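You operate a simulated robot arm through the tools that you are given. There is no shell and no other tool.

You run a simulated robot arm. Do the job below in one go: nothing can be reset, and whatever is moved stays where it is left.

TASK
Lay the stiff cable in the saddles, shut both clips and put the blue band on its middle.
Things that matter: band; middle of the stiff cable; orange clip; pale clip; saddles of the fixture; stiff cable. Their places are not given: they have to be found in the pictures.

The check looks at the end state, three seconds after you hand in, the way a careful person would. Anything else that was tipped, shoved, dropped, spilled or broken makes it a failure.

THE ROBOT
A 6-joint arm with a two-finger gripper, fixed in place. Base frame: the origin is on the floor under the middle of its stand, x ahead of it, y to its left, z up; the work surface is at about z = 780. Units: mm, degrees, N and s.
It reaches about 1572 mm from its shoulder. Its first joint turns from -166.0 to 166.0 degrees. Payload 2.45 kg.
Tool frame: the origin (TCP) lies between the finger pads and is the grasp point; the fingertips stand 20 mm ahead of it; z points along the fingers, y is the line along which they close. The gripper opens to 140 mm; its body begins 168 mm behind the TCP.
Orientation is told as [roll, pitch, yaw] about the base's x, y, z axes, in that order, counted from this pose: with the fingers straight down and closing along the base's y, the tool's x points along the base's -x, its y along +y and its z along -z.

THE INTERFACE
- The arm moves only by the tool jog_arm. Its argument "motion" is one flat list of numbers, 7 for each row, row after row: the shift along the tool's x, y, z in mm, then the turn, a rotation vector about the tool's x, y, z in degrees, then the gripper command, from -1 (shut) to 1 (fully open), values between in proportion. In form: [dx, dy, dz, rx, ry, rz, fingers, dx, dy, dz, rx, ry, rz, fingers, ...]. A call has 1 to 20 rows; each row is the pose to reach, as a shift and turn from the pose commanded when the call began, along the tool's axes at that moment. A row lasts 0.2 s, in which the tool goes at most 50 mm and 8.6 degrees; a call with a longer step from one row to the next is refused whole, and so is a gripper value outside its range. A pose out of reach is approached as far as the arm can. The call stops where the force on the tool passes 40 N (or 10 N more than at its start, if that is more) or the arm is blocked; 0.2 s more then pass. Each finger travels about 45 mm/s and halts on what it meets, pressing with about 29 N; the grip force reading is that of the motor and also rises with nothing between the fingers. The clock runs only during rows and for 0.2 s after the last one: add rows that repeat a pose to give the fingers time. The reply holds the time, the measured pose of the TCP, the force on the tool along the base axes, the opening and the grip force, in the units named above and with some noise, with the torque about the TCP (base axes, N m) and any sound that the robot's microphone picked up.
- Cameras (640 x 400 px; columns grow to the right, rows downward): "scene" is fixed at [398.4, 501.5, 1354.4]; the picture's right is [-0.54, -0.84, 0.00], its down [-0.58, 0.37, -0.72] and it looks along [0.61, -0.39, -0.69] (base axes); focal length 317 px, centre (320, 200). "wrist" rides on the gripper at [78, 11, -209] in the tool frame; the picture's right is [-0.14, 0.99, 0.00], its down [-0.92, -0.13, -0.37] and it looks along [-0.37, -0.05, 0.93] (tool axes); focal length 280 px, centre (320, 200).
- snapshot(camera): a new picture of that camera. The clock stands still meanwhile.
- locate(camera, pixels): for up to 12 pixels [column, row] of the newest picture of that camera ("zoom" is the newest enlarged one), the place [x, y, z] in the base frame of the surface seen there, good to about 2 mm. The clock stands still meanwhile.
- close_up(camera, box): a new picture of the part [left, top, right, bottom] of that camera's present view, enlarged. The clock stands still meanwhile.
- hand_in(): hands the job in; it is judged then, once.

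Unless the task says otherwise, let go and move clear before handing in.

The tools are called after ">>>" as name(argument=value, ...) on one line, values as JSON. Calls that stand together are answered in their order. jog_arm: Moves the arm, as the interface text tells. Its arguments: {"type":"object","properties":{"motion":{"type":"array","items":{"type":"number"}}},"required":["motion"]} The other tools are called the same way: snapshot (camera) takes a picture; locate (camera, pixels) gives the place of the surface under pixels of a picture; close_up (camera, box) takes an enlarged picture of a part of a camera's view; hand_in () hands the job in.

At the start:

```text
clock: 0.0
eef_pos: [706.7, 11.0, 1064.4]
orientation: [0.1, -0.1, 0.0]
force: [-0.2, -0.9, 0.4]
ft_torque: [0.01, -0.01, 0.04]
gripper_width: 140.1
finger_force: 0.1
```

scene: 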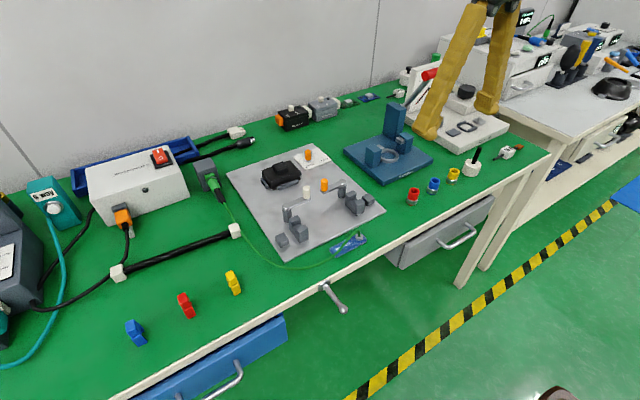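
wrist: 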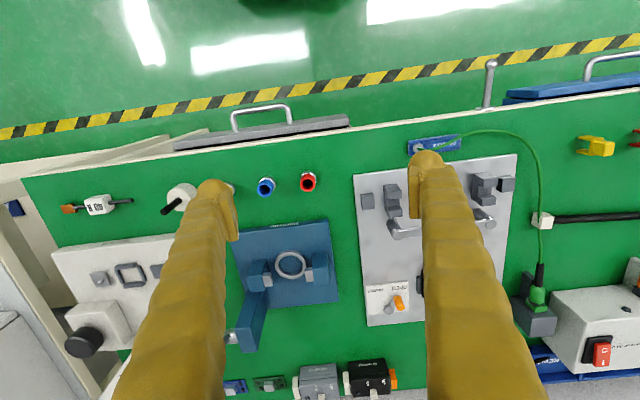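

The scene picture shows a black stiff rod/cable from about (120,272) to (235,231), coloured clip-like pieces at (135,333), (187,306), (233,283), and a grey fixture around (305,200) with a pale knob (306,192) and an orange knob (324,184). I'll look closer at these.

>>> close_up(camera="scene", box=[220, 140, 400, 260])

>>> close_up(camera="scene", box=[90, 210, 260, 360])

>>> close_up(camera="scene", box=[380, 140, 540, 220])

```text
3.33 times, centred on (310, 200) of scene
```

zoom: 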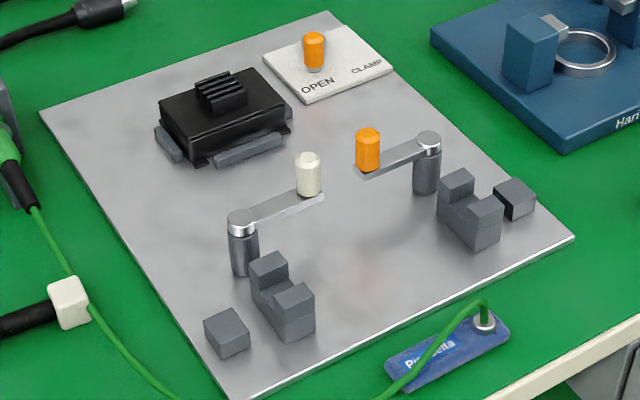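

```text
2.67 times, centred on (175, 285) of scene
```

zoom: 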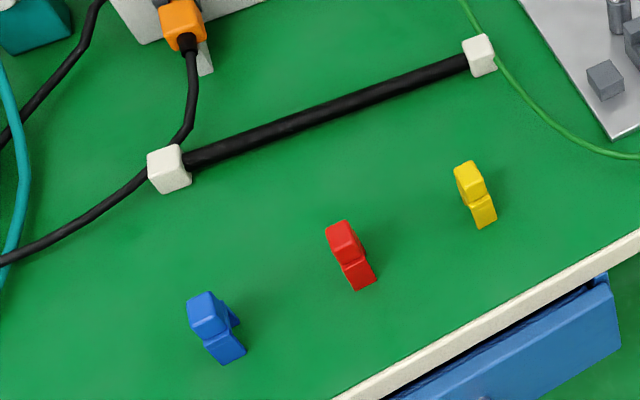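

```text
4.00 times, centred on (460, 180) of scene
```

zoom: 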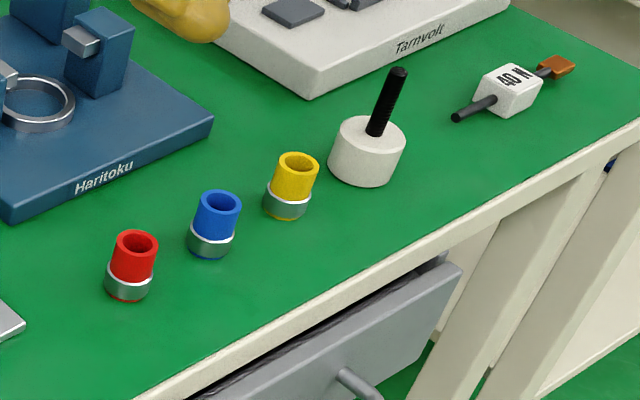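

The saddles are two U-blocks with outer end stops, and each clip is a swing lever on a post. I'll locate the main points of the cable, the bands and the fixture next.

>>> close_up(camera="scene", box=[260, 170, 380, 245])

>>> locate(camera="zoom", pixels=[[100, 100]])

>>> snapshot(camera="scene")

>>> locate(camera="scene", pixels=[[120, 270], [140, 264], [178, 250], [225, 235], [235, 229], [133, 326], [139, 340], [184, 299], [190, 312], [231, 275], [237, 291], [433, 182]])

```text
5.33 times, centred on (320, 208) of scene
```

zoom: 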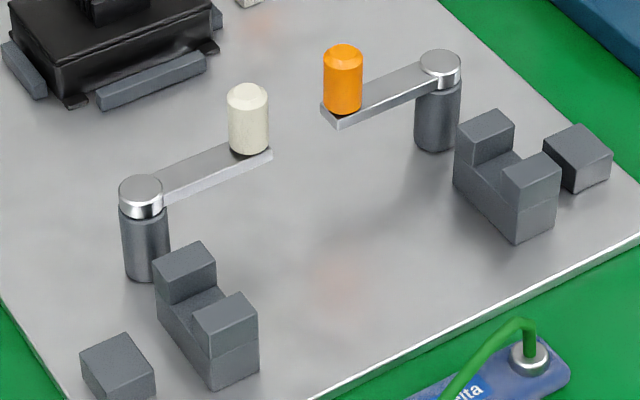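

```text
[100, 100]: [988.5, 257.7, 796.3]
```

```text
taken
```

scene: 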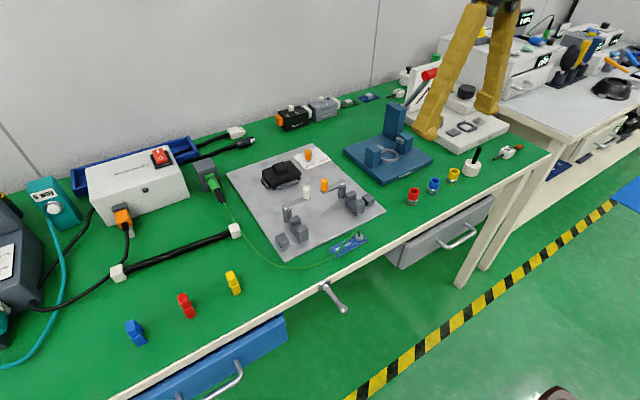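

```text
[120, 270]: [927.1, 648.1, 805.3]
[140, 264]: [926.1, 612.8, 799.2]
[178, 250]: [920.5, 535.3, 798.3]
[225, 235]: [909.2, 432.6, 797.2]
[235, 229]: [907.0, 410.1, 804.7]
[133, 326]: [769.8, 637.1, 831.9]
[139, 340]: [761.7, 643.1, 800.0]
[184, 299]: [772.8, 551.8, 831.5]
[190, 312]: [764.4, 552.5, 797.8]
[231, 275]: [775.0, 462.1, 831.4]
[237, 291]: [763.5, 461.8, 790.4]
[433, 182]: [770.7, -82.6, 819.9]
```

The cable runs from about (927,648) to (907,410), and the bands sit near x≈768. Next I'll locate the fixture details in the enlarged view.

>>> close_up(camera="scene", box=[260, 170, 380, 245])

>>> locate(camera="zoom", pixels=[[185, 260], [228, 310], [205, 300], [115, 350], [140, 185], [250, 90], [262, 160], [440, 60], [343, 52], [335, 118], [485, 125], [532, 170]])

>>> locate(camera="zoom", pixels=[[507, 158], [577, 140], [500, 250], [190, 390], [230, 345], [187, 290], [490, 155], [530, 215], [210, 182], [385, 90], [300, 350], [350, 250]])

```text
5.33 times, centred on (320, 208) of scene
```

zoom: 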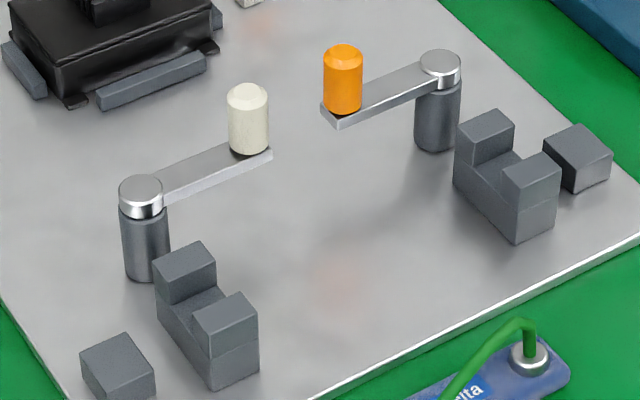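

```text
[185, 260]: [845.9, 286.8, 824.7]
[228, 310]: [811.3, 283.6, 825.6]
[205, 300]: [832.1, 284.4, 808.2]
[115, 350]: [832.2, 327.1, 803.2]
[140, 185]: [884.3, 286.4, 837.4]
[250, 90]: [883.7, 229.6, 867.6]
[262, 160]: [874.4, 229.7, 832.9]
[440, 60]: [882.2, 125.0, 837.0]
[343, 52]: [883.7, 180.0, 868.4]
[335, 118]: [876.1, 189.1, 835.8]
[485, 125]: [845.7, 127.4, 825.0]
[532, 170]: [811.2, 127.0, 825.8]
```

```text
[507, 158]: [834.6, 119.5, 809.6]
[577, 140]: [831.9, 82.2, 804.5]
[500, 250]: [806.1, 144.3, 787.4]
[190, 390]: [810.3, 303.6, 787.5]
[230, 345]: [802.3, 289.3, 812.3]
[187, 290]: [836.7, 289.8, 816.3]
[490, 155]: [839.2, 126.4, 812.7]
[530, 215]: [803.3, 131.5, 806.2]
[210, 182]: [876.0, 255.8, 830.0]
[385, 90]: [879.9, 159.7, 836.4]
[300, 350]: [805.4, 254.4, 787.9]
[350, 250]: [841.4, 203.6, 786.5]
```

The fixture is clear: saddles are at about y=285 and y=127 with x≈828, end stops at y≈327 and 82, pale clip pivot at (884,286) and orange pivot at (882,125). I'll move the wrist camera over the cable to see its ends and the band shapes.

>>> jog_arm(motion=[-12, 44, 8, 0, 0, 0, 1, -24, 88, 16, 0, 0, 0, 1, -36, 132, 24, 0, 0, 0, 1, -48, 176, 32, 0, 0, 0, 1, -60, 220, 40, 0, 0, 0, 1, -72, 264, 48, 0, 0, 0, 1, -84, 308, 56, 0, 0, 0, 1, -96, 352, 64, 0, 0, 0, 1, -108, 396, 72, 0, 0, 0, 1, -120, 440, 80, 0, 0, 0, 1, -132, 484, 88, 0, 0, 0, 1, -141, 527, 100, 0, 0, 0, 1])

>>> snapshot(camera="wrist")

>>> snapshot(camera="scene")

```text
clock: 2.6
eef_pos: [847.4, 537.3, 961.3]
orientation: [0.0, 0.0, 0.0]
force: [0.8, -0.5, -0.1]
ft_torque: [0.05, -0.01, -0.01]
gripper_width: 139.7
finger_force: 0.0
```

```text
taken
```

wrist: 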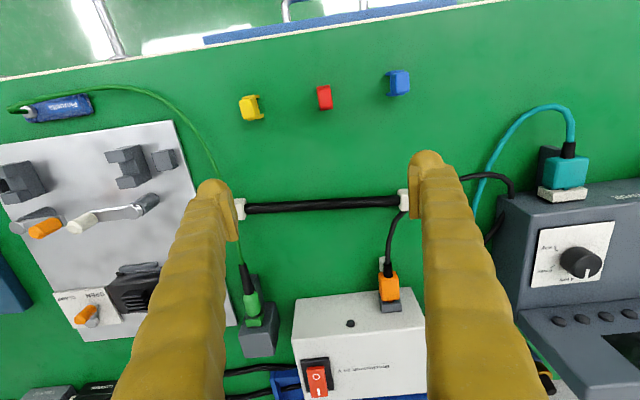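

```text
taken
```

scene: 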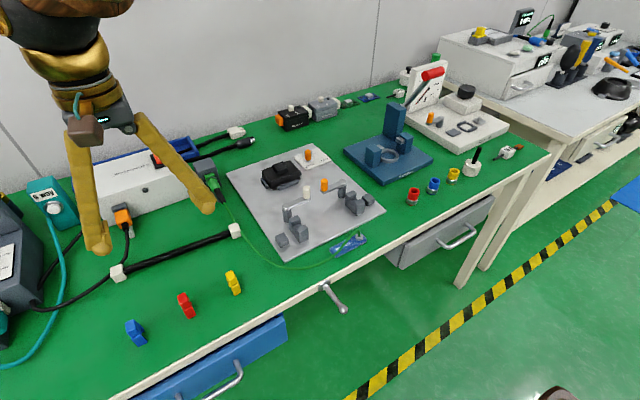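

The cable spans wrist pixels (239,209) to (404,200), and the three bands are at (250,107), (324,97), (398,83). I'll enlarge the cable ends and the bands.

>>> close_up(camera="wrist", box=[215, 170, 425, 300])

>>> close_up(camera="wrist", box=[220, 50, 420, 140])

>>> close_up(camera="wrist", box=[0, 90, 210, 260])

>>> close_up(camera="scene", box=[205, 195, 265, 255])

>>> close_up(camera="scene", box=[90, 240, 150, 300])

>>> close_up(camera="scene", box=[110, 310, 170, 355])

```text
3.05 times, centred on (320, 235) of wrist
```

zoom: 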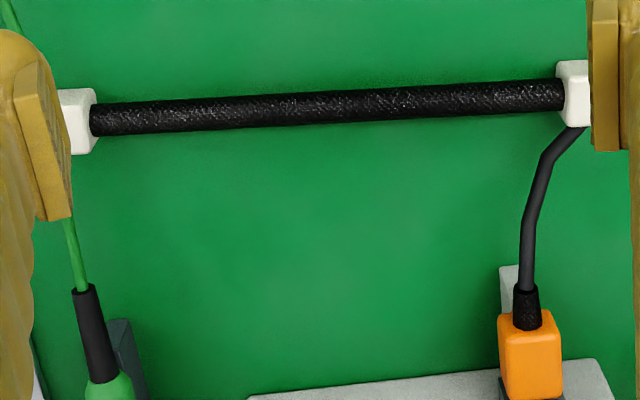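

```text
3.20 times, centred on (320, 95) of wrist
```

zoom: 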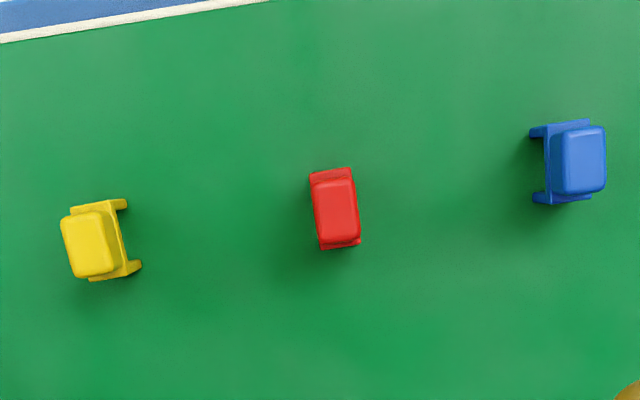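

```text
2.35 times, centred on (105, 175) of wrist
```

zoom: 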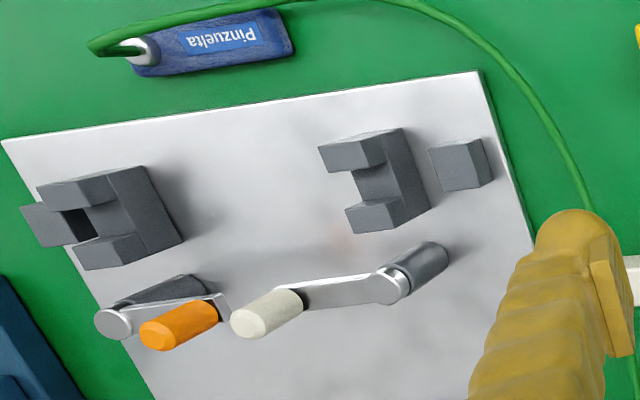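

```text
6.67 times, centred on (235, 225) of scene
```

zoom: 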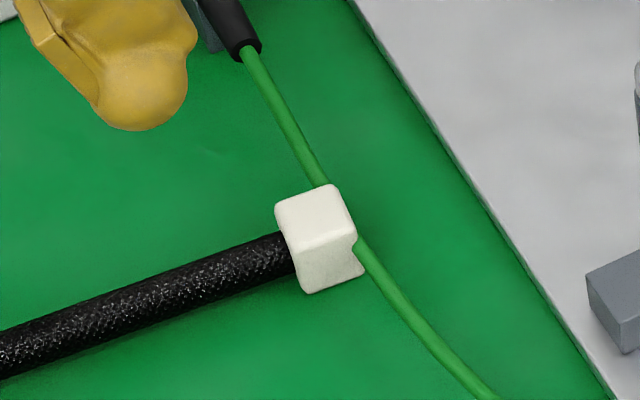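

```text
6.67 times, centred on (120, 270) of scene
```

zoom: 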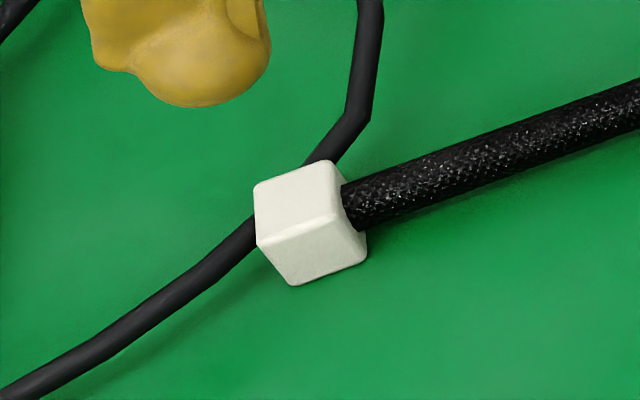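

```text
8.89 times, centred on (140, 332) of scene
```

zoom: 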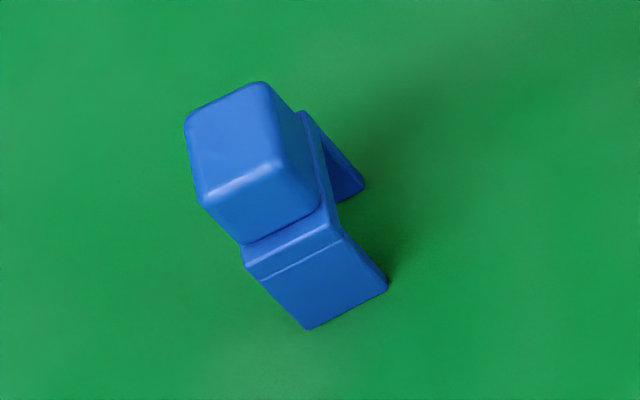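

The bands are inverted-U clips with a grip block on top, with their legs straddling along base x. The white cable end blocks rest beside decorative cords at (239,209) and (404,200). I'll get precise coordinates of the cable ends, the blue band and the finger thickness.

>>> close_up(camera="scene", box=[100, 210, 260, 310])

>>> locate(camera="zoom", pixels=[[75, 240], [525, 85], [115, 235], [130, 228], [200, 203], [300, 168], [400, 132], [480, 107], [500, 100], [545, 80], [62, 245], [535, 105]])

>>> close_up(camera="scene", box=[110, 310, 170, 355])

>>> locate(camera="zoom", pixels=[[195, 120], [265, 90], [275, 160], [205, 195], [235, 140], [210, 210], [315, 205], [250, 270], [335, 230], [310, 320], [385, 285], [360, 185]])

```text
4.00 times, centred on (180, 260) of scene
```

zoom: 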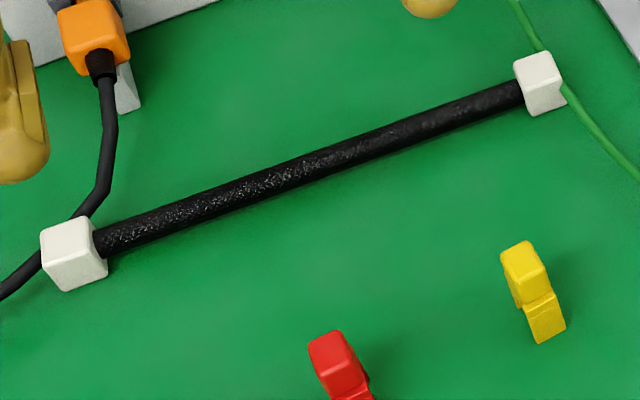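

```text
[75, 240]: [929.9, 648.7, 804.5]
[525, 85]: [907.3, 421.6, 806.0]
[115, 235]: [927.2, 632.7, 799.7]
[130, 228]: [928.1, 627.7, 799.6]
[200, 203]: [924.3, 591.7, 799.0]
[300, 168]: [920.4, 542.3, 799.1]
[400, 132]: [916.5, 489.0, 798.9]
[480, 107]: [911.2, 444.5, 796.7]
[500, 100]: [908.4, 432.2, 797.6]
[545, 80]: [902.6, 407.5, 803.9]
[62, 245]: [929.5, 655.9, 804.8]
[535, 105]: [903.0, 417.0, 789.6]
```

```text
8.89 times, centred on (140, 332) of scene
```

zoom: 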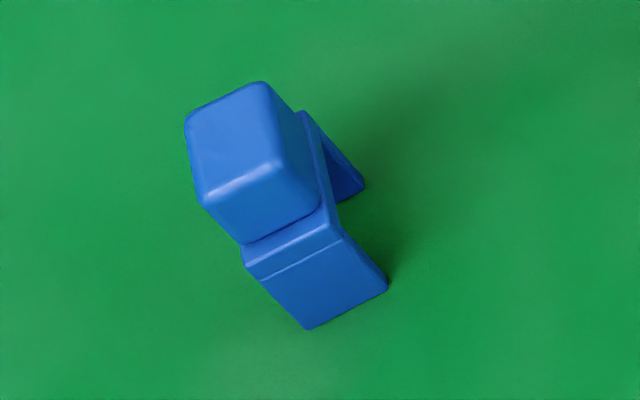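

```text
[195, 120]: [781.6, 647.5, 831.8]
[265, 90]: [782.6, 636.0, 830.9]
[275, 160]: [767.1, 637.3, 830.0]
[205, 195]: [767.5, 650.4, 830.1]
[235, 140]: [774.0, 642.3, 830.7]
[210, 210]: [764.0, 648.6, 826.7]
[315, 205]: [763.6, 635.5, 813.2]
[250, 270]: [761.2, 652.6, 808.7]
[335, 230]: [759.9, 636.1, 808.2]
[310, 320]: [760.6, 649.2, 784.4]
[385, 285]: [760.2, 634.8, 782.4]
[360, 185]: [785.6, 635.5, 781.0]
```

The blue band's grip block spans x 765–783, y 636–650, z 811–832, and the cable top is at z≈799 with a slope of about 5.75°. I'll pin down the end block centres and look at the finger shape.

>>> close_up(camera="scene", box=[100, 210, 260, 310])

>>> locate(camera="zoom", pixels=[[70, 238], [537, 70], [48, 232], [82, 219], [92, 245], [57, 260], [518, 67], [547, 55], [557, 78], [528, 86], [104, 265], [560, 105]])

>>> close_up(camera="scene", box=[0, 0, 240, 260])

>>> locate(camera="zoom", pixels=[[235, 370], [200, 230], [180, 200], [360, 320], [310, 240], [230, 180], [150, 60], [225, 300], [340, 280]])

```text
4.00 times, centred on (180, 260) of scene
```

zoom: 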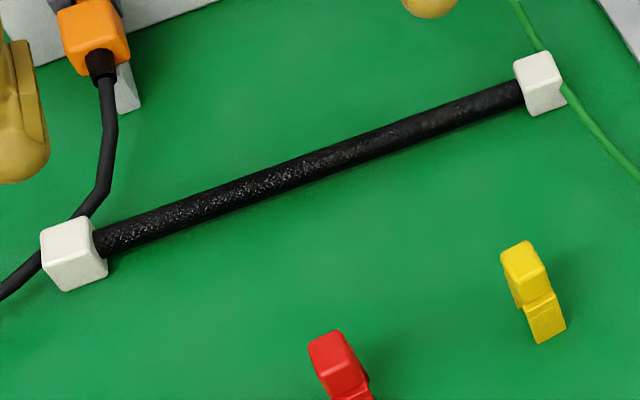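

```text
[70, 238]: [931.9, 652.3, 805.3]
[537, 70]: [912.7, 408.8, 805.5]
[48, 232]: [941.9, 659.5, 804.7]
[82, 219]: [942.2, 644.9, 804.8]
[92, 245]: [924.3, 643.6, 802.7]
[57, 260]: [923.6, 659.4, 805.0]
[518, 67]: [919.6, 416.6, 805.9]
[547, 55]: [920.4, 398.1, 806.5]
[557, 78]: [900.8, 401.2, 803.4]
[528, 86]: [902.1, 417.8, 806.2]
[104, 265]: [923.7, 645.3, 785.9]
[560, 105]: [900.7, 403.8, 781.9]
```

```text
1.54 times, centred on (120, 130) of scene
```

zoom: 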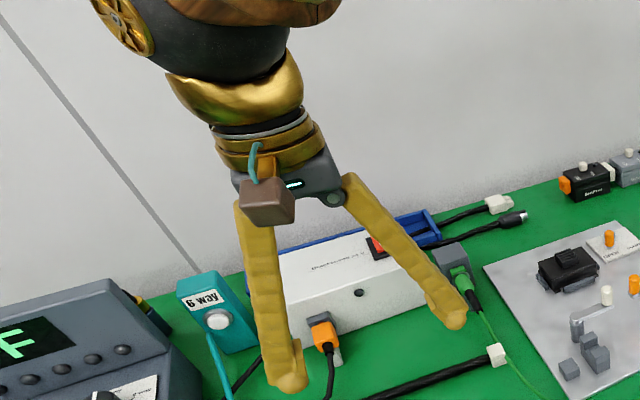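

```text
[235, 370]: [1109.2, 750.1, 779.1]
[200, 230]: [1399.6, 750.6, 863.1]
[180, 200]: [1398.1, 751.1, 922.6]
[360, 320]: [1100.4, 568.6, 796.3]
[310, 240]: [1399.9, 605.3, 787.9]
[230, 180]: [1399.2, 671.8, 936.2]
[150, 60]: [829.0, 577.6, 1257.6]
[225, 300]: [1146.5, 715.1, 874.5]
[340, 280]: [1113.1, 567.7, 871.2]
```

The end block centres come to about (932.5,652) and (911,408.5), so the cable middle is near (921.7,530.2) with a 5° yaw. I'll measure the finger width from the scene view.

>>> close_up(camera="scene", box=[60, 130, 220, 260])

>>> locate(camera="zoom", pixels=[[160, 340], [125, 330], [150, 200], [120, 200], [180, 200], [165, 365], [465, 220], [440, 190], [380, 90], [130, 100], [185, 330], [490, 215]])

```text
3.08 times, centred on (140, 195) of scene
```

zoom: 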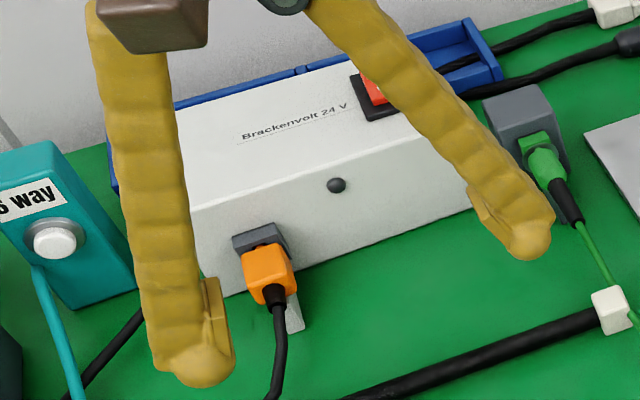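

```text
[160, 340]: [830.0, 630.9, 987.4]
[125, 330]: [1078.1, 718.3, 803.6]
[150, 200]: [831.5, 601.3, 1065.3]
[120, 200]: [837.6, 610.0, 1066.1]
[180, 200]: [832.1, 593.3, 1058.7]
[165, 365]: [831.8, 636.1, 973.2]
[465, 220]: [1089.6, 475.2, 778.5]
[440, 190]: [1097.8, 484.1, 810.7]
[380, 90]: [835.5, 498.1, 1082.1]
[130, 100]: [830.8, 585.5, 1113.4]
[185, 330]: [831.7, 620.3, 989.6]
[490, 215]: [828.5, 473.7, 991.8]
```

The fingers are about 32 mm wide and 29 mm thick, so I'll grip the cable at its middle with a modest opening. First I'll take a straight-down wrist view of the fixture for precise saddle positions.

>>> jog_arm(motion=[12, -46, 0, 0, 0, 0, 1, 24, -92, 0, 0, 0, 0, 1, 36, -138, 0, 0, 0, 0, 1, 48, -184, 0, 0, 0, 0, 1, 60, -230, 0, 0, 0, 0, 1, 72, -276, 0, 0, 0, 0, 1, 87, -322, 0, 0, 0, 0, 1, 87, -322, 0, 0, 0, 0, 1])

>>> snapshot(camera="wrist")

```text
clock: 4.4
eef_pos: [761.7, 219.1, 964.4]
orientation: [0.0, 0.0, -0.1]
force: [0.4, 0.8, -1.0]
ft_torque: [0.01, 0.0, 0.02]
gripper_width: 140.0
finger_force: 0.0
```

```text
taken
```

wrist: 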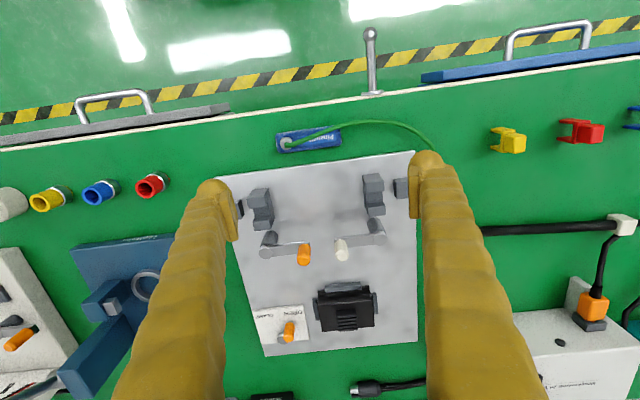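

The fixture is in view at (240–400, 160–340). I'll zoom in, and repeat the reading to see the pose noise.

>>> jog_arm(motion=[0, 0, 0, 0, 0, 0, 1])

>>> close_up(camera="wrist", box=[230, 165, 420, 275])

```text
clock: 4.8
eef_pos: [761.8, 219.1, 965.0]
orientation: [0.0, 0.0, 0.0]
force: [-0.4, 0.1, -0.3]
ft_torque: [-0.03, -0.01, 0.0]
gripper_width: 140.2
finger_force: 0.1
```

```text
3.37 times, centred on (325, 220) of wrist
```

zoom: 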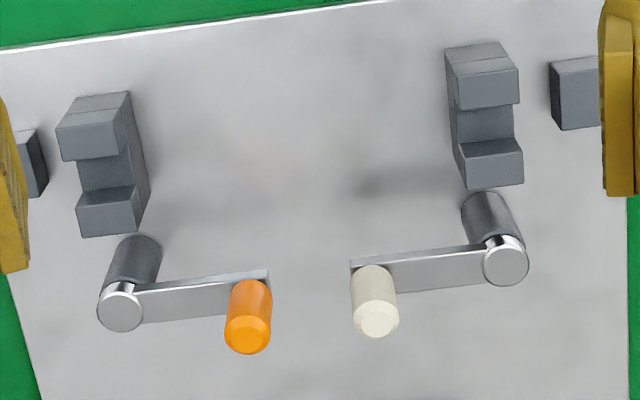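

The pose noise is under 1 mm, but the arm lands a few mm off the command, so I'll correct from readings. Now I'll locate the saddle edges and clip features in this zoom.

>>> locate(camera="zoom", pixels=[[455, 90], [515, 90], [455, 110], [515, 100], [487, 90], [465, 155], [520, 150], [490, 170], [490, 120], [455, 60], [485, 135], [505, 52]])

>>> locate(camera="zoom", pixels=[[62, 145], [125, 145], [95, 145], [80, 205], [133, 205], [105, 215], [105, 175], [575, 75], [565, 110], [20, 160], [378, 318], [248, 335]])

>>> locate(camera="zoom", pixels=[[505, 262], [120, 310], [440, 270], [190, 300], [352, 268], [267, 275], [553, 70], [555, 125], [590, 128], [605, 60]])

```text
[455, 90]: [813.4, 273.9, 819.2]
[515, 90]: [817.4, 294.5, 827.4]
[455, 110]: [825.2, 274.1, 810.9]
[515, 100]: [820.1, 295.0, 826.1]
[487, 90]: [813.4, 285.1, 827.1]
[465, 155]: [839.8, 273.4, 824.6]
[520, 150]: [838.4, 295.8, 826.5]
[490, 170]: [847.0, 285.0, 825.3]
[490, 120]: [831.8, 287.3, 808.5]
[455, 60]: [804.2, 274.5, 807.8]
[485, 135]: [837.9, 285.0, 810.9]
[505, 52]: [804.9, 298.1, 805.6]
```

```text
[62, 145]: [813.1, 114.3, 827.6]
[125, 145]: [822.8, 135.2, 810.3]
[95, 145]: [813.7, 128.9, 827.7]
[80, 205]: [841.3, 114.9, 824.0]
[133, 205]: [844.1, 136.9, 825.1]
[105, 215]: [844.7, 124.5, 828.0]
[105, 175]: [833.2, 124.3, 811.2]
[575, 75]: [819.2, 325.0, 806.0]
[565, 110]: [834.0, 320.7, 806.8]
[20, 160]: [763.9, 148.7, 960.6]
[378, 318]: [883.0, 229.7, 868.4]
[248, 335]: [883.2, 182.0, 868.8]
```

```text
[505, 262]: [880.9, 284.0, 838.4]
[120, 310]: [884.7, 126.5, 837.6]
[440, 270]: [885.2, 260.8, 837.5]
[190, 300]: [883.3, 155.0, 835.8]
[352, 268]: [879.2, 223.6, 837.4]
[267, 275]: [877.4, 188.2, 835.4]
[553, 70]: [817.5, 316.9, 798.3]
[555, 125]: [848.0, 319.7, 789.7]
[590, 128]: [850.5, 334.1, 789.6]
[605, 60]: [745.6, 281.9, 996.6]
```

The saddle channels are centred at x≈829 (820–838), with the saddles at y≈285.5 and y≈125.5, so the cable middle must go at y≈205.5. I'll move above the cable middle (921.7,530.2) with the tool yawed +85° so the fingers close across it.

>>> jog_arm(motion=[-16, 31.1, 6, 0, 0, -8.5, -0.1, -32, 62.2, 12, 0, 0, -17, -0.1, -48, 93.3, 18, 0, 0, -25.5, -0.1, -64, 124.4, 24, 0, 0, -34, -0.1, -80, 155.5, 30, 0, 0, -42.5, -0.1, -96, 186.6, 36, 0, 0, -51, -0.1, -112, 217.7, 42, 0, 0, -59.5, -0.1, -128, 248.8, 48, 0, 0, -68, -0.1, -144, 279.9, 54, 0, 0, -76.5, -0.1, -160, 311, 60, 0, 0, -85, -0.1, -160, 311, 60, 0, 0, -85, -0.1])

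>>> snapshot(camera="wrist")

>>> snapshot(camera="scene")

```text
clock: 7.2
eef_pos: [918.8, 527.9, 902.4]
orientation: [0.0, 0.0, 85.1]
force: [0.6, 0.5, 0.7]
ft_torque: [0.03, 0.0, 0.03]
gripper_width: 62.8
finger_force: 0.2
```

```text
taken
```

wrist: 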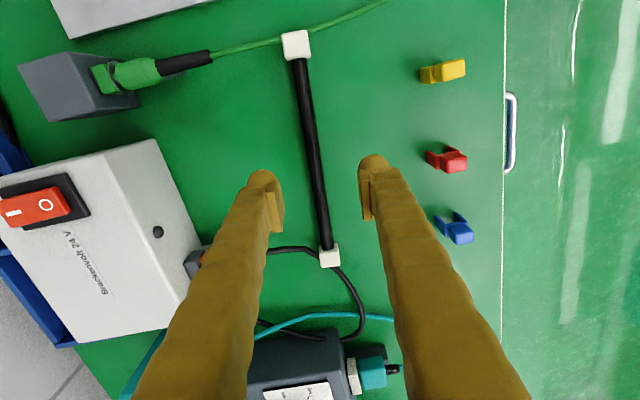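

```text
taken
```

scene: 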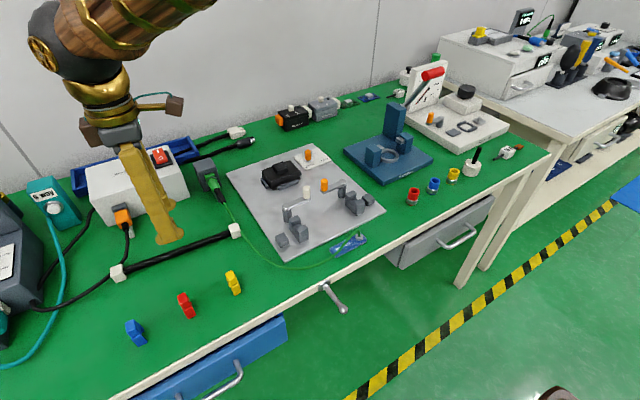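

I landed at (918.8,527.9), about 3 mm short. In the wrist view the cable runs from (296,45) to (329,257), so I'll locate its ends from here to refine the target.

>>> close_up(camera="wrist", box=[220, 20, 420, 280])

>>> locate(camera="wrist", pixels=[[296, 40], [329, 254], [298, 62], [327, 246], [309, 130], [316, 170], [321, 200], [268, 185], [275, 210], [368, 200], [374, 160], [264, 172]])

```text
1.54 times, centred on (320, 150) of wrist
```

zoom: 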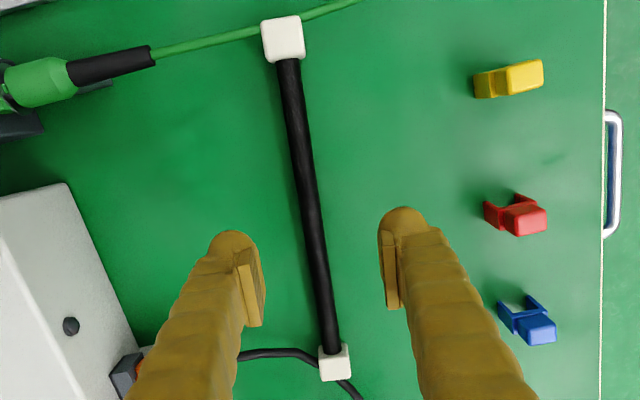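

```text
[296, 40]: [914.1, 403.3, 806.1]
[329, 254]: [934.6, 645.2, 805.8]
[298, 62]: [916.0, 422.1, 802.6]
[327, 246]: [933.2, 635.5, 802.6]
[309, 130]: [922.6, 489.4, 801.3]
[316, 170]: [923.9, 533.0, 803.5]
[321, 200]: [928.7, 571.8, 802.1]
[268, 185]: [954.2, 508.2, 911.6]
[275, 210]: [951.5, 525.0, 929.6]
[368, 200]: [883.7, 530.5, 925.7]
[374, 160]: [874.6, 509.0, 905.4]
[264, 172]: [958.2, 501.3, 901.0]
```

The wrist camera puts the cable axis at about x=923–924 near y=530. I'll refine the end block positions with zooms so I grip exactly at the middle.

>>> close_up(camera="wrist", box=[276, 20, 316, 70])

>>> locate(camera="zoom", pixels=[[220, 100], [350, 80], [370, 215], [240, 235], [300, 150]])

>>> close_up(camera="wrist", box=[310, 230, 350, 280])

>>> locate(camera="zoom", pixels=[[260, 170], [370, 150], [390, 240], [270, 270], [320, 200]])

```text
8.00 times, centred on (296, 45) of wrist
```

zoom: 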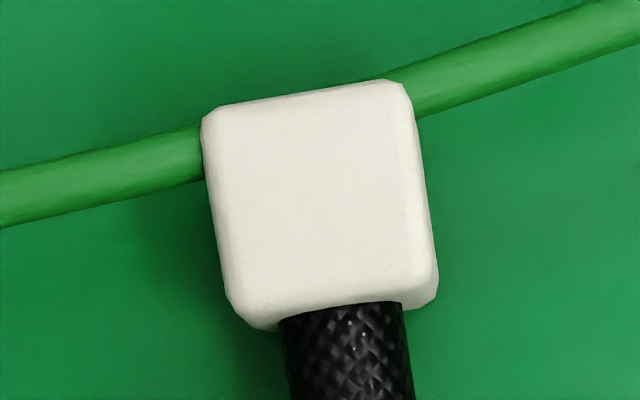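

```text
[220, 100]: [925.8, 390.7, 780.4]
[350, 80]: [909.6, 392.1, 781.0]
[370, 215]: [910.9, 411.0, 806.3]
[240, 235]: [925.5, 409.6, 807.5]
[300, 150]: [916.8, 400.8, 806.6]
```

```text
8.00 times, centred on (330, 255) of wrist
```

zoom: 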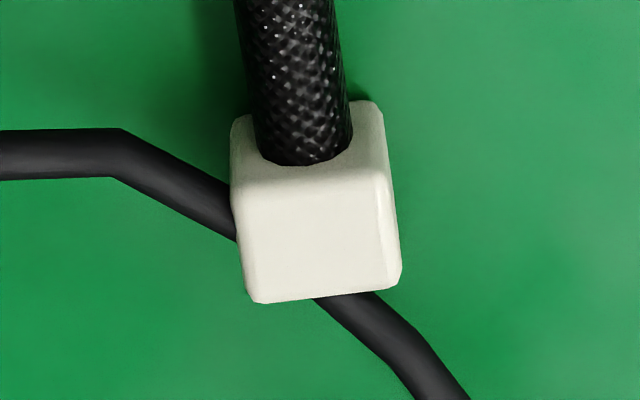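

```text
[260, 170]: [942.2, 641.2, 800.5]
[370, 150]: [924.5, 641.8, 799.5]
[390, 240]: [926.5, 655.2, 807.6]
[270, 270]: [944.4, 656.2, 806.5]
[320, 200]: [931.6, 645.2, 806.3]
```

The middle is near (923, 529.5) combining both cameras. I'll shift about 4 mm over and descend partway toward the cable.

>>> jog_arm(motion=[-2, -4, 0, 0, 0, 0, -0.1, -2, -4, 25, 0, 0, 0, -0.1, -2, -4, 50, 0, 0, 0, -0.1, -2, -4, 70, 0, 0, 0, -0.1, -2, -4, 80, 0, 0, 0, -0.1, -2, -4, 80, 0, 0, 0, -0.1])

>>> snapshot(camera="wrist")

>>> close_up(camera="scene", box=[110, 170, 250, 290])

```text
clock: 8.6
eef_pos: [925.7, 528.0, 822.2]
orientation: [0.0, 0.0, 85.0]
force: [0.1, 0.7, -0.4]
ft_torque: [-0.02, -0.04, 0.0]
gripper_width: 62.9
finger_force: 0.0
```

```text
taken
```

wrist: 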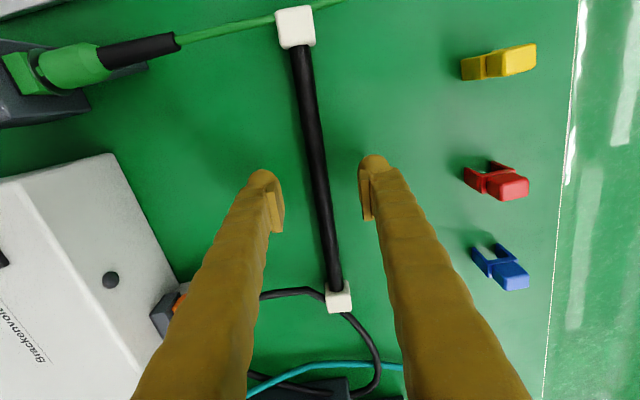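

```text
3.33 times, centred on (180, 230) of scene
```

zoom: 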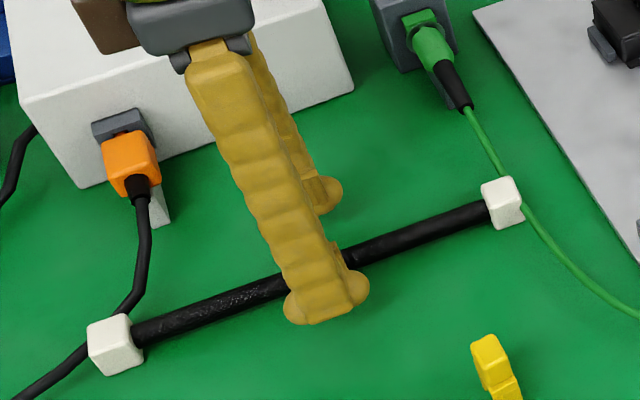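

I'm at (925.7,528,822.2) with the cable between the fingers. I'll descend to about z=805 in small steps, then close.

>>> jog_arm(motion=[-1.3, 2.1, 6, 0, 0, 0, -0.1, -1.3, 2.1, 12, 0, 0, 0, -0.1, -1.3, 2.1, 16, 0, 0, 0, -0.1, -1.3, 2.1, 16, 0, 0, 0, -0.1])

```text
clock: 9.6
eef_pos: [923.3, 529.9, 805.8]
orientation: [0.0, 0.0, 85.0]
force: [0.2, -0.3, 0.1]
ft_torque: [0.03, -0.02, 0.01]
gripper_width: 63.1
finger_force: 0.1
```

The TCP is at (923.3,529.9,805.8) with no contact. I'll lower 2 mm more and close on the cable.

>>> jog_arm(motion=[0, 0, 2, 0, 0, 0, -0.1, 0, 0, 2, 0, 0, 0, -0.4, 0, 0, 2, 0, 0, 0, -0.6, 0, 0, 2, 0, 0, 0, -0.8, 0, 0, 2, 0, 0, 0, -1, 0, 0, 2, 0, 0, 0, -1, 0, 0, 2, 0, 0, 0, -1, 0, 0, 2, 0, 0, 0, -1])

>>> snapshot(camera="wrist")

>>> close_up(camera="scene", box=[100, 170, 260, 290])

```text
clock: 11.4
eef_pos: [922.6, 530.0, 807.0]
orientation: [0.0, 0.1, 85.1]
force: [0.7, -0.1, 2.9]
ft_torque: [-0.03, 0.0, 0.02]
gripper_width: 14.0
finger_force: 29.0
```

```text
taken
```

wrist: 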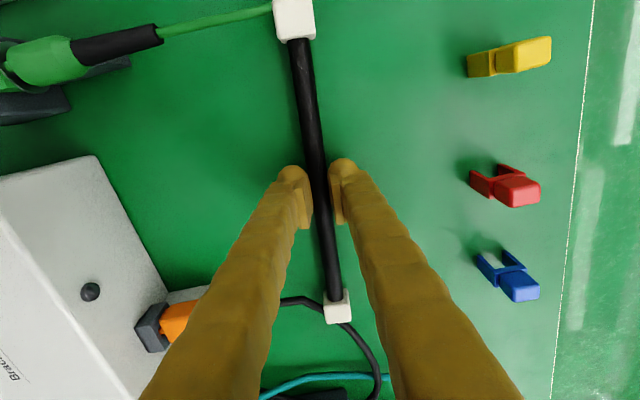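

```text
3.33 times, centred on (180, 230) of scene
```

zoom: 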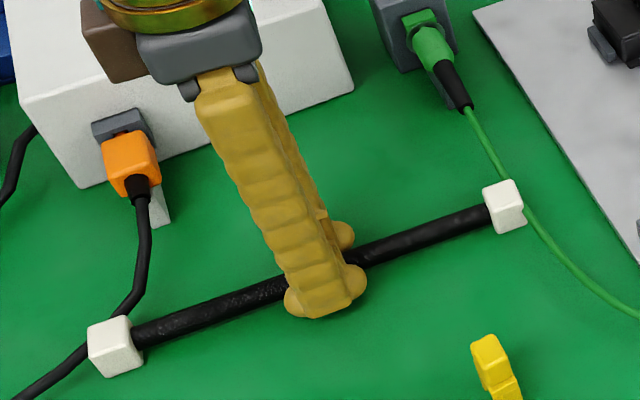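

The grip closed at 14.0 mm on the cable with 29 N. I'll lift it slowly.

>>> jog_arm(motion=[0, 0, -3, 0, 0, 0, -1, 0, 0, -10, 0, 0, 0, -1, 0, 0, -25, 0, 0, 0, -1, 0, 0, -45, 0, 0, 0, -1, 0, 0, -70, 0, 0, 0, -1, 0, 0, -95, 0, 0, 0, -1, 0, 0, -110, 0, 0, 0, -1, 0, 0, -110, 0, 0, 0, -1])

>>> snapshot(camera="wrist")

>>> close_up(camera="scene", box=[80, 110, 270, 290])

```text
clock: 13.2
eef_pos: [922.8, 530.0, 915.6]
orientation: [0.0, -0.1, 85.0]
force: [-0.7, -0.2, 1.0]
ft_torque: [0.0, 0.0, -0.02]
gripper_width: 0.2
finger_force: 29.3
```

```text
taken
```

wrist: 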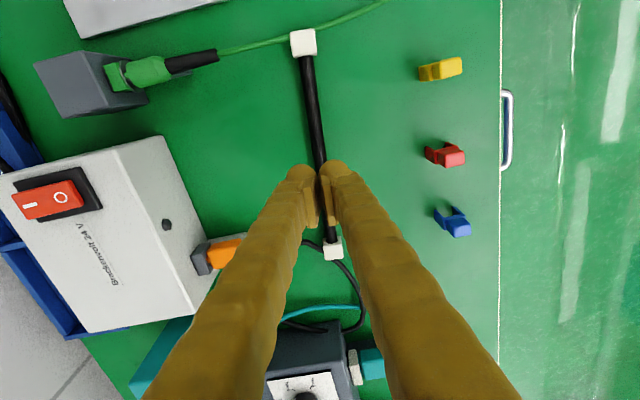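

```text
2.22 times, centred on (175, 200) of scene
```

zoom: 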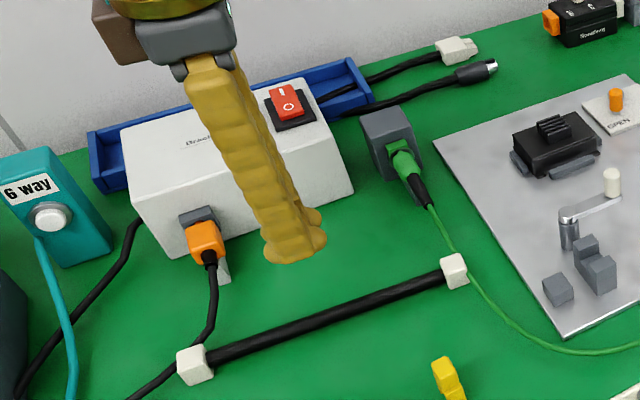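

The cable slipped out at the fingertips (width is now 0.2), because I gripped too far out on the rounded tips. The cable still lies on the table. I'll check its place again before gripping deeper.

>>> close_up(camera="scene", box=[100, 210, 260, 310])

>>> locate(camera="zoom", pixels=[[48, 232], [82, 219], [92, 245], [57, 260], [518, 67], [547, 55], [557, 78], [528, 86], [200, 203], [300, 168], [400, 132], [310, 170]])

>>> close_up(camera="wrist", box=[260, 130, 380, 260])

```text
4.00 times, centred on (180, 260) of scene
```

zoom: 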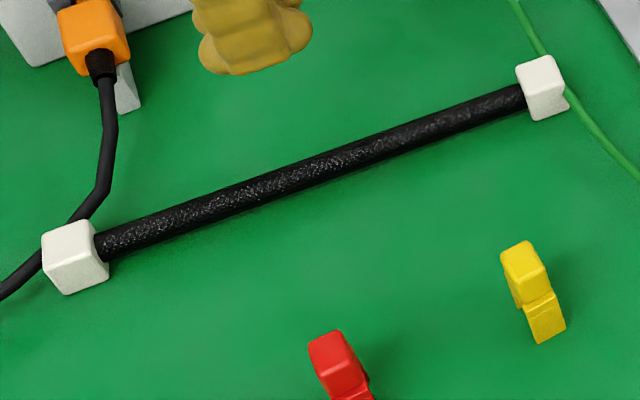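

```text
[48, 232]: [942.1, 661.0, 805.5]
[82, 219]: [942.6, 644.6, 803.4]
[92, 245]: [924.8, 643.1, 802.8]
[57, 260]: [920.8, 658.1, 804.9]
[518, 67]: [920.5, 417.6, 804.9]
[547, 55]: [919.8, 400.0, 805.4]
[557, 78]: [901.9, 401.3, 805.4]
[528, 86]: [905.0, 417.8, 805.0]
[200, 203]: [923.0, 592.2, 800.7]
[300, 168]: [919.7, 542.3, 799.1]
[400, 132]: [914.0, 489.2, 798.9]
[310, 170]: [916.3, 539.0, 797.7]
```

```text
3.08 times, centred on (320, 195) of wrist
```

zoom: 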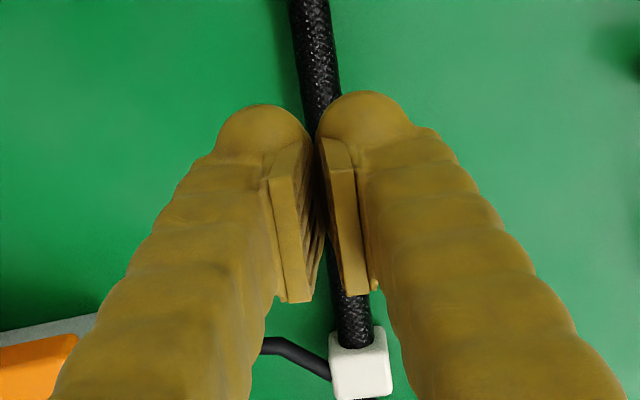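

The pads end short of the rounded tips, so the TCP must go down to about z=801 for the pads to meet the cable. I'll reopen and descend.

>>> jog_arm(motion=[0, 0, 0, 0, 0, 0, -0.2, 0, 0, 20, 0, 0, 0, -0.2, 0, 0, 45, 0, 0, 0, -0.2, 0, 0, 70, 0, 0, 0, -0.2, 0, 0, 90, 0, 0, 0, -0.2, 0, 0, 103, 0, 0, 0, -0.2, 0, 0, 103, 0, 0, 0, -0.2])

```text
clock: 14.8
eef_pos: [920.3, 530.9, 811.9]
orientation: [0.0, 0.0, 85.0]
force: [0.3, 0.2, -0.5]
ft_torque: [-0.02, -0.01, 0.01]
gripper_width: 55.9
finger_force: 0.1
```

I'm at (920.3,530.9,811.9). I'll go down about 11 mm more in small steps.

>>> jog_arm(motion=[0.8, -1.5, 4, 0, 0, 0, -0.2, 0.8, -1.5, 8, 0, 0, 0, -0.2, 0.8, -1.5, 10.5, 0, 0, 0, -0.2, 0.8, -1.5, 10.5, 0, 0, 0, -0.2])

```text
clock: 15.8
eef_pos: [922.6, 528.8, 803.7]
orientation: [0.0, -0.1, 85.0]
force: [-0.6, 0.1, -0.7]
ft_torque: [-0.02, 0.01, -0.02]
gripper_width: 56.0
finger_force: 0.0
```

The reading is z=803.7 with no contact. I'll lower 3 mm more and watch the force.

>>> jog_arm(motion=[0, 0, 1.5, 0, 0, 0, -0.2, 0, 0, 3, 0, 0, 0, -0.2, 0, 0, 3, 0, 0, 0, -0.2])

```text
clock: 16.6
eef_pos: [923.9, 528.4, 799.3]
orientation: [0.0, 0.0, 85.1]
force: [-0.4, -0.1, 0.3]
ft_torque: [0.02, 0.04, 0.01]
gripper_width: 55.8
finger_force: 0.1
```

The TCP is at z=799.3 with no contact force. I'll close on the cable now.

>>> jog_arm(motion=[0, 0, 0, 0, 0, 0, -0.5, 0, 0, 0, 0, 0, 0, -0.7, 0, 0, 0, 0, 0, 0, -0.85, 0, 0, 0, 0, 0, 0, -1, 0, 0, 0, 0, 0, 0, -1, 0, 0, 0, 0, 0, 0, -1, 0, 0, 0, 0, 0, 0, -1])

>>> close_up(camera="wrist", box=[260, 130, 380, 260])

```text
clock: 18.2
eef_pos: [924.3, 529.2, 800.0]
orientation: [0.1, 0.0, 85.0]
force: [-1.1, 1.4, 2.2]
ft_torque: [0.04, 0.02, -0.01]
gripper_width: 14.2
finger_force: 28.9
```

```text
3.08 times, centred on (320, 195) of wrist
```

zoom: 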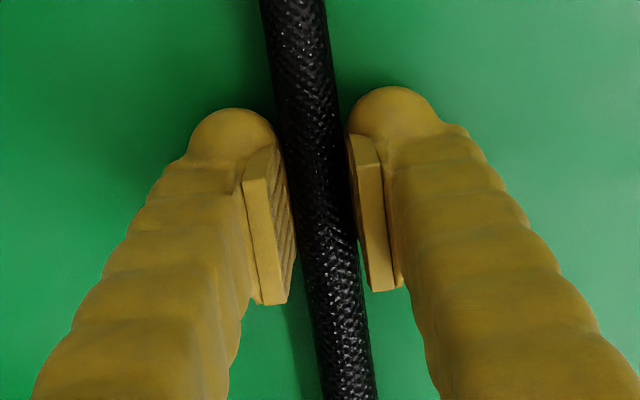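

The width is 14.2 with the cable between the pads. I'll lift slowly by 20 mm and check.

>>> jog_arm(motion=[0, 0, -3, 0, 0, 0, -1, 0, 0, -6, 0, 0, 0, -1, 0, 0, -10, 0, 0, 0, -1, 0, 0, -15, 0, 0, 0, -1, 0, 0, -20, 0, 0, 0, -1, 0, 0, -20, 0, 0, 0, -1])

>>> close_up(camera="scene", box=[90, 170, 270, 290])

```text
clock: 19.6
eef_pos: [924.6, 528.6, 818.2]
orientation: [0.1, 0.1, 85.1]
force: [0.3, -0.5, -0.7]
ft_torque: [0.03, -0.02, 0.02]
gripper_width: 14.5
finger_force: 28.8
```

```text
3.33 times, centred on (180, 230) of scene
```

zoom: 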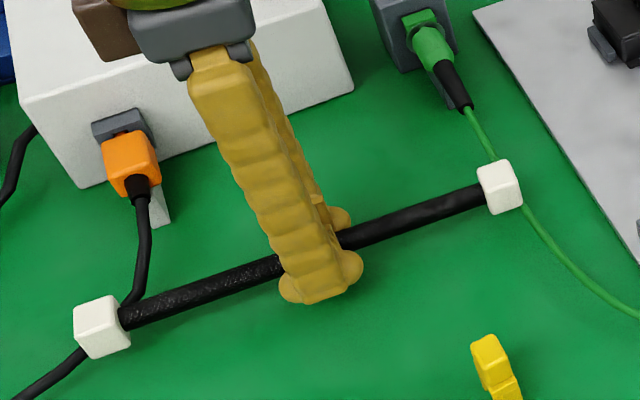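

The cable is lifted and held (the end blocks have risen off the table). I'll raise it to about z=920.

>>> jog_arm(motion=[0, 0, -10, 0, 0, 0, -1, 0, 0, -25, 0, 0, 0, -1, 0, 0, -45, 0, 0, 0, -1, 0, 0, -65, 0, 0, 0, -1, 0, 0, -85, 0, 0, 0, -1, 0, 0, -102, 0, 0, 0, -1, 0, 0, -102, 0, 0, 0, -1])

>>> close_up(camera="scene", box=[90, 130, 270, 250])

>>> snapshot(camera="wrist")

```text
clock: 21.2
eef_pos: [923.3, 528.8, 921.6]
orientation: [0.0, 0.0, 85.0]
force: [-0.3, 0.4, -1.2]
ft_torque: [-0.03, 0.01, 0.0]
gripper_width: 14.2
finger_force: 28.6
```

```text
3.33 times, centred on (180, 190) of scene
```

zoom: 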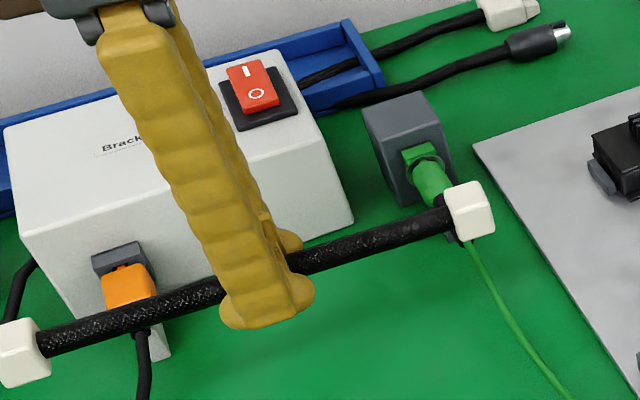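

```text
taken
```

wrist: 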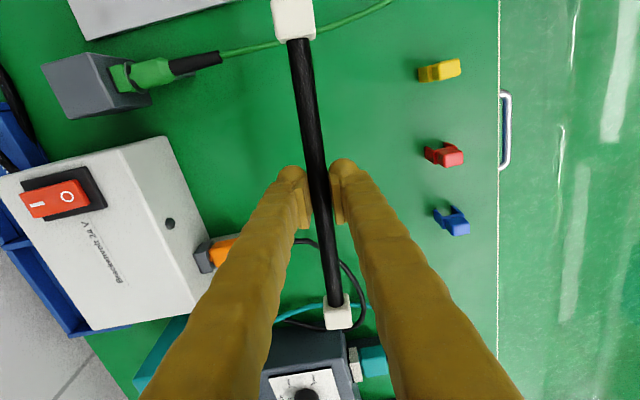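

The cable is held level. I'll locate its end blocks now to know the exact offset in the grip.

>>> locate(camera="zoom", pixels=[[5, 330], [35, 322], [40, 350], [8, 360], [450, 195], [480, 187], [488, 210], [455, 215], [100, 322], [200, 290], [350, 250], [420, 225]])

>>> locate(camera="wrist", pixels=[[293, 18], [337, 318], [300, 60], [307, 100], [313, 140], [318, 180], [325, 230], [331, 280]])

```text
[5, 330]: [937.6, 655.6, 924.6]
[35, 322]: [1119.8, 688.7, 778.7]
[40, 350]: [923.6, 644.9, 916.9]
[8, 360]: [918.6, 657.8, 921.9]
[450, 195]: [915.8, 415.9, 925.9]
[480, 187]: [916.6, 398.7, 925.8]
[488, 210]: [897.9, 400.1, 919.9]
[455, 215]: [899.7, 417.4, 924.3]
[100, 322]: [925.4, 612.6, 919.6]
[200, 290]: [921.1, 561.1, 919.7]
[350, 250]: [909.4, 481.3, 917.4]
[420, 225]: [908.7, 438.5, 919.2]
```

```text
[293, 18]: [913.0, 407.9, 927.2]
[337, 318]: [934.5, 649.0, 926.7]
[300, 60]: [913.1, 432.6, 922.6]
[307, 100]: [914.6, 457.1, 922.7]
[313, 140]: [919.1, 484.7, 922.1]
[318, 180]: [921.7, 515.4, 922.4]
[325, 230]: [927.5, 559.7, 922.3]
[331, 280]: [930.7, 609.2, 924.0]
```

The cable sits about 8.6 mm below the TCP, centred within 1 mm. I'll carry it over the fixture to about (829,204.5,912) and turn to yaw 90°.

>>> jog_arm(motion=[36.8, 7.3, 1.1, 0, 0, -0.55, -1, 73.6, 14.6, 2.2, 0, 0, -1.1, -1, 110.4, 21.9, 3.3, 0, 0, -1.65, -1, 147.2, 29.2, 4.4, 0, 0, -2.2, -1, 184, 36.5, 5.5, 0, 0, -2.75, -1, 220.8, 43.8, 6.6, 0, 0, -3.3, -1, 257.6, 51.1, 7.7, 0, 0, -3.85, -1, 294.4, 58.4, 8.8, 0, 0, -4.4, -1, 331.3, 65.7, 10, 0, 0, -5, -1, 331.3, 65.7, 10, 0, 0, -5, -1])

>>> snapshot(camera="wrist")

>>> snapshot(camera="scene")

```text
clock: 23.4
eef_pos: [830.4, 203.8, 911.4]
orientation: [-0.1, 0.0, 90.1]
force: [0.7, -0.1, -0.8]
ft_torque: [-0.07, -0.01, -0.01]
gripper_width: 13.8
finger_force: 28.7
```

```text
taken
```

wrist: 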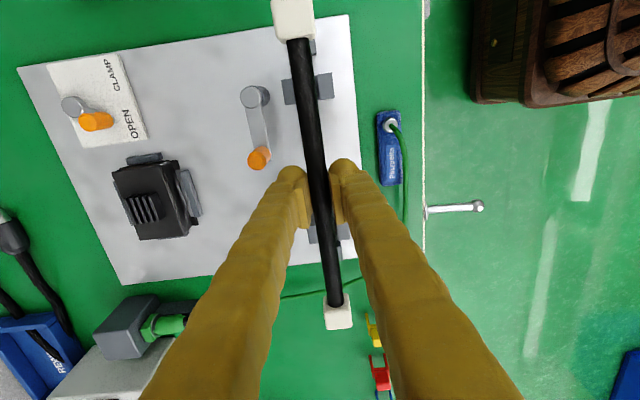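

```text
taken
```

scene: 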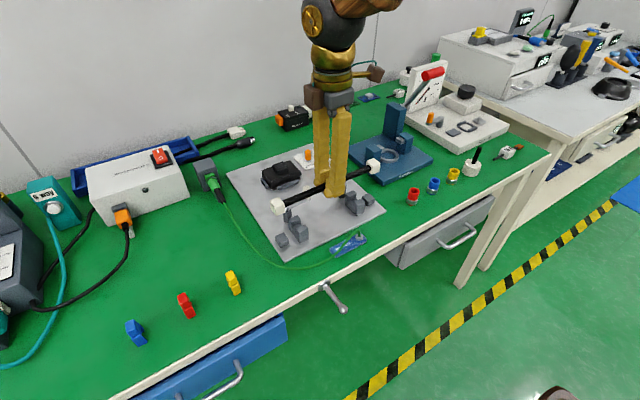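

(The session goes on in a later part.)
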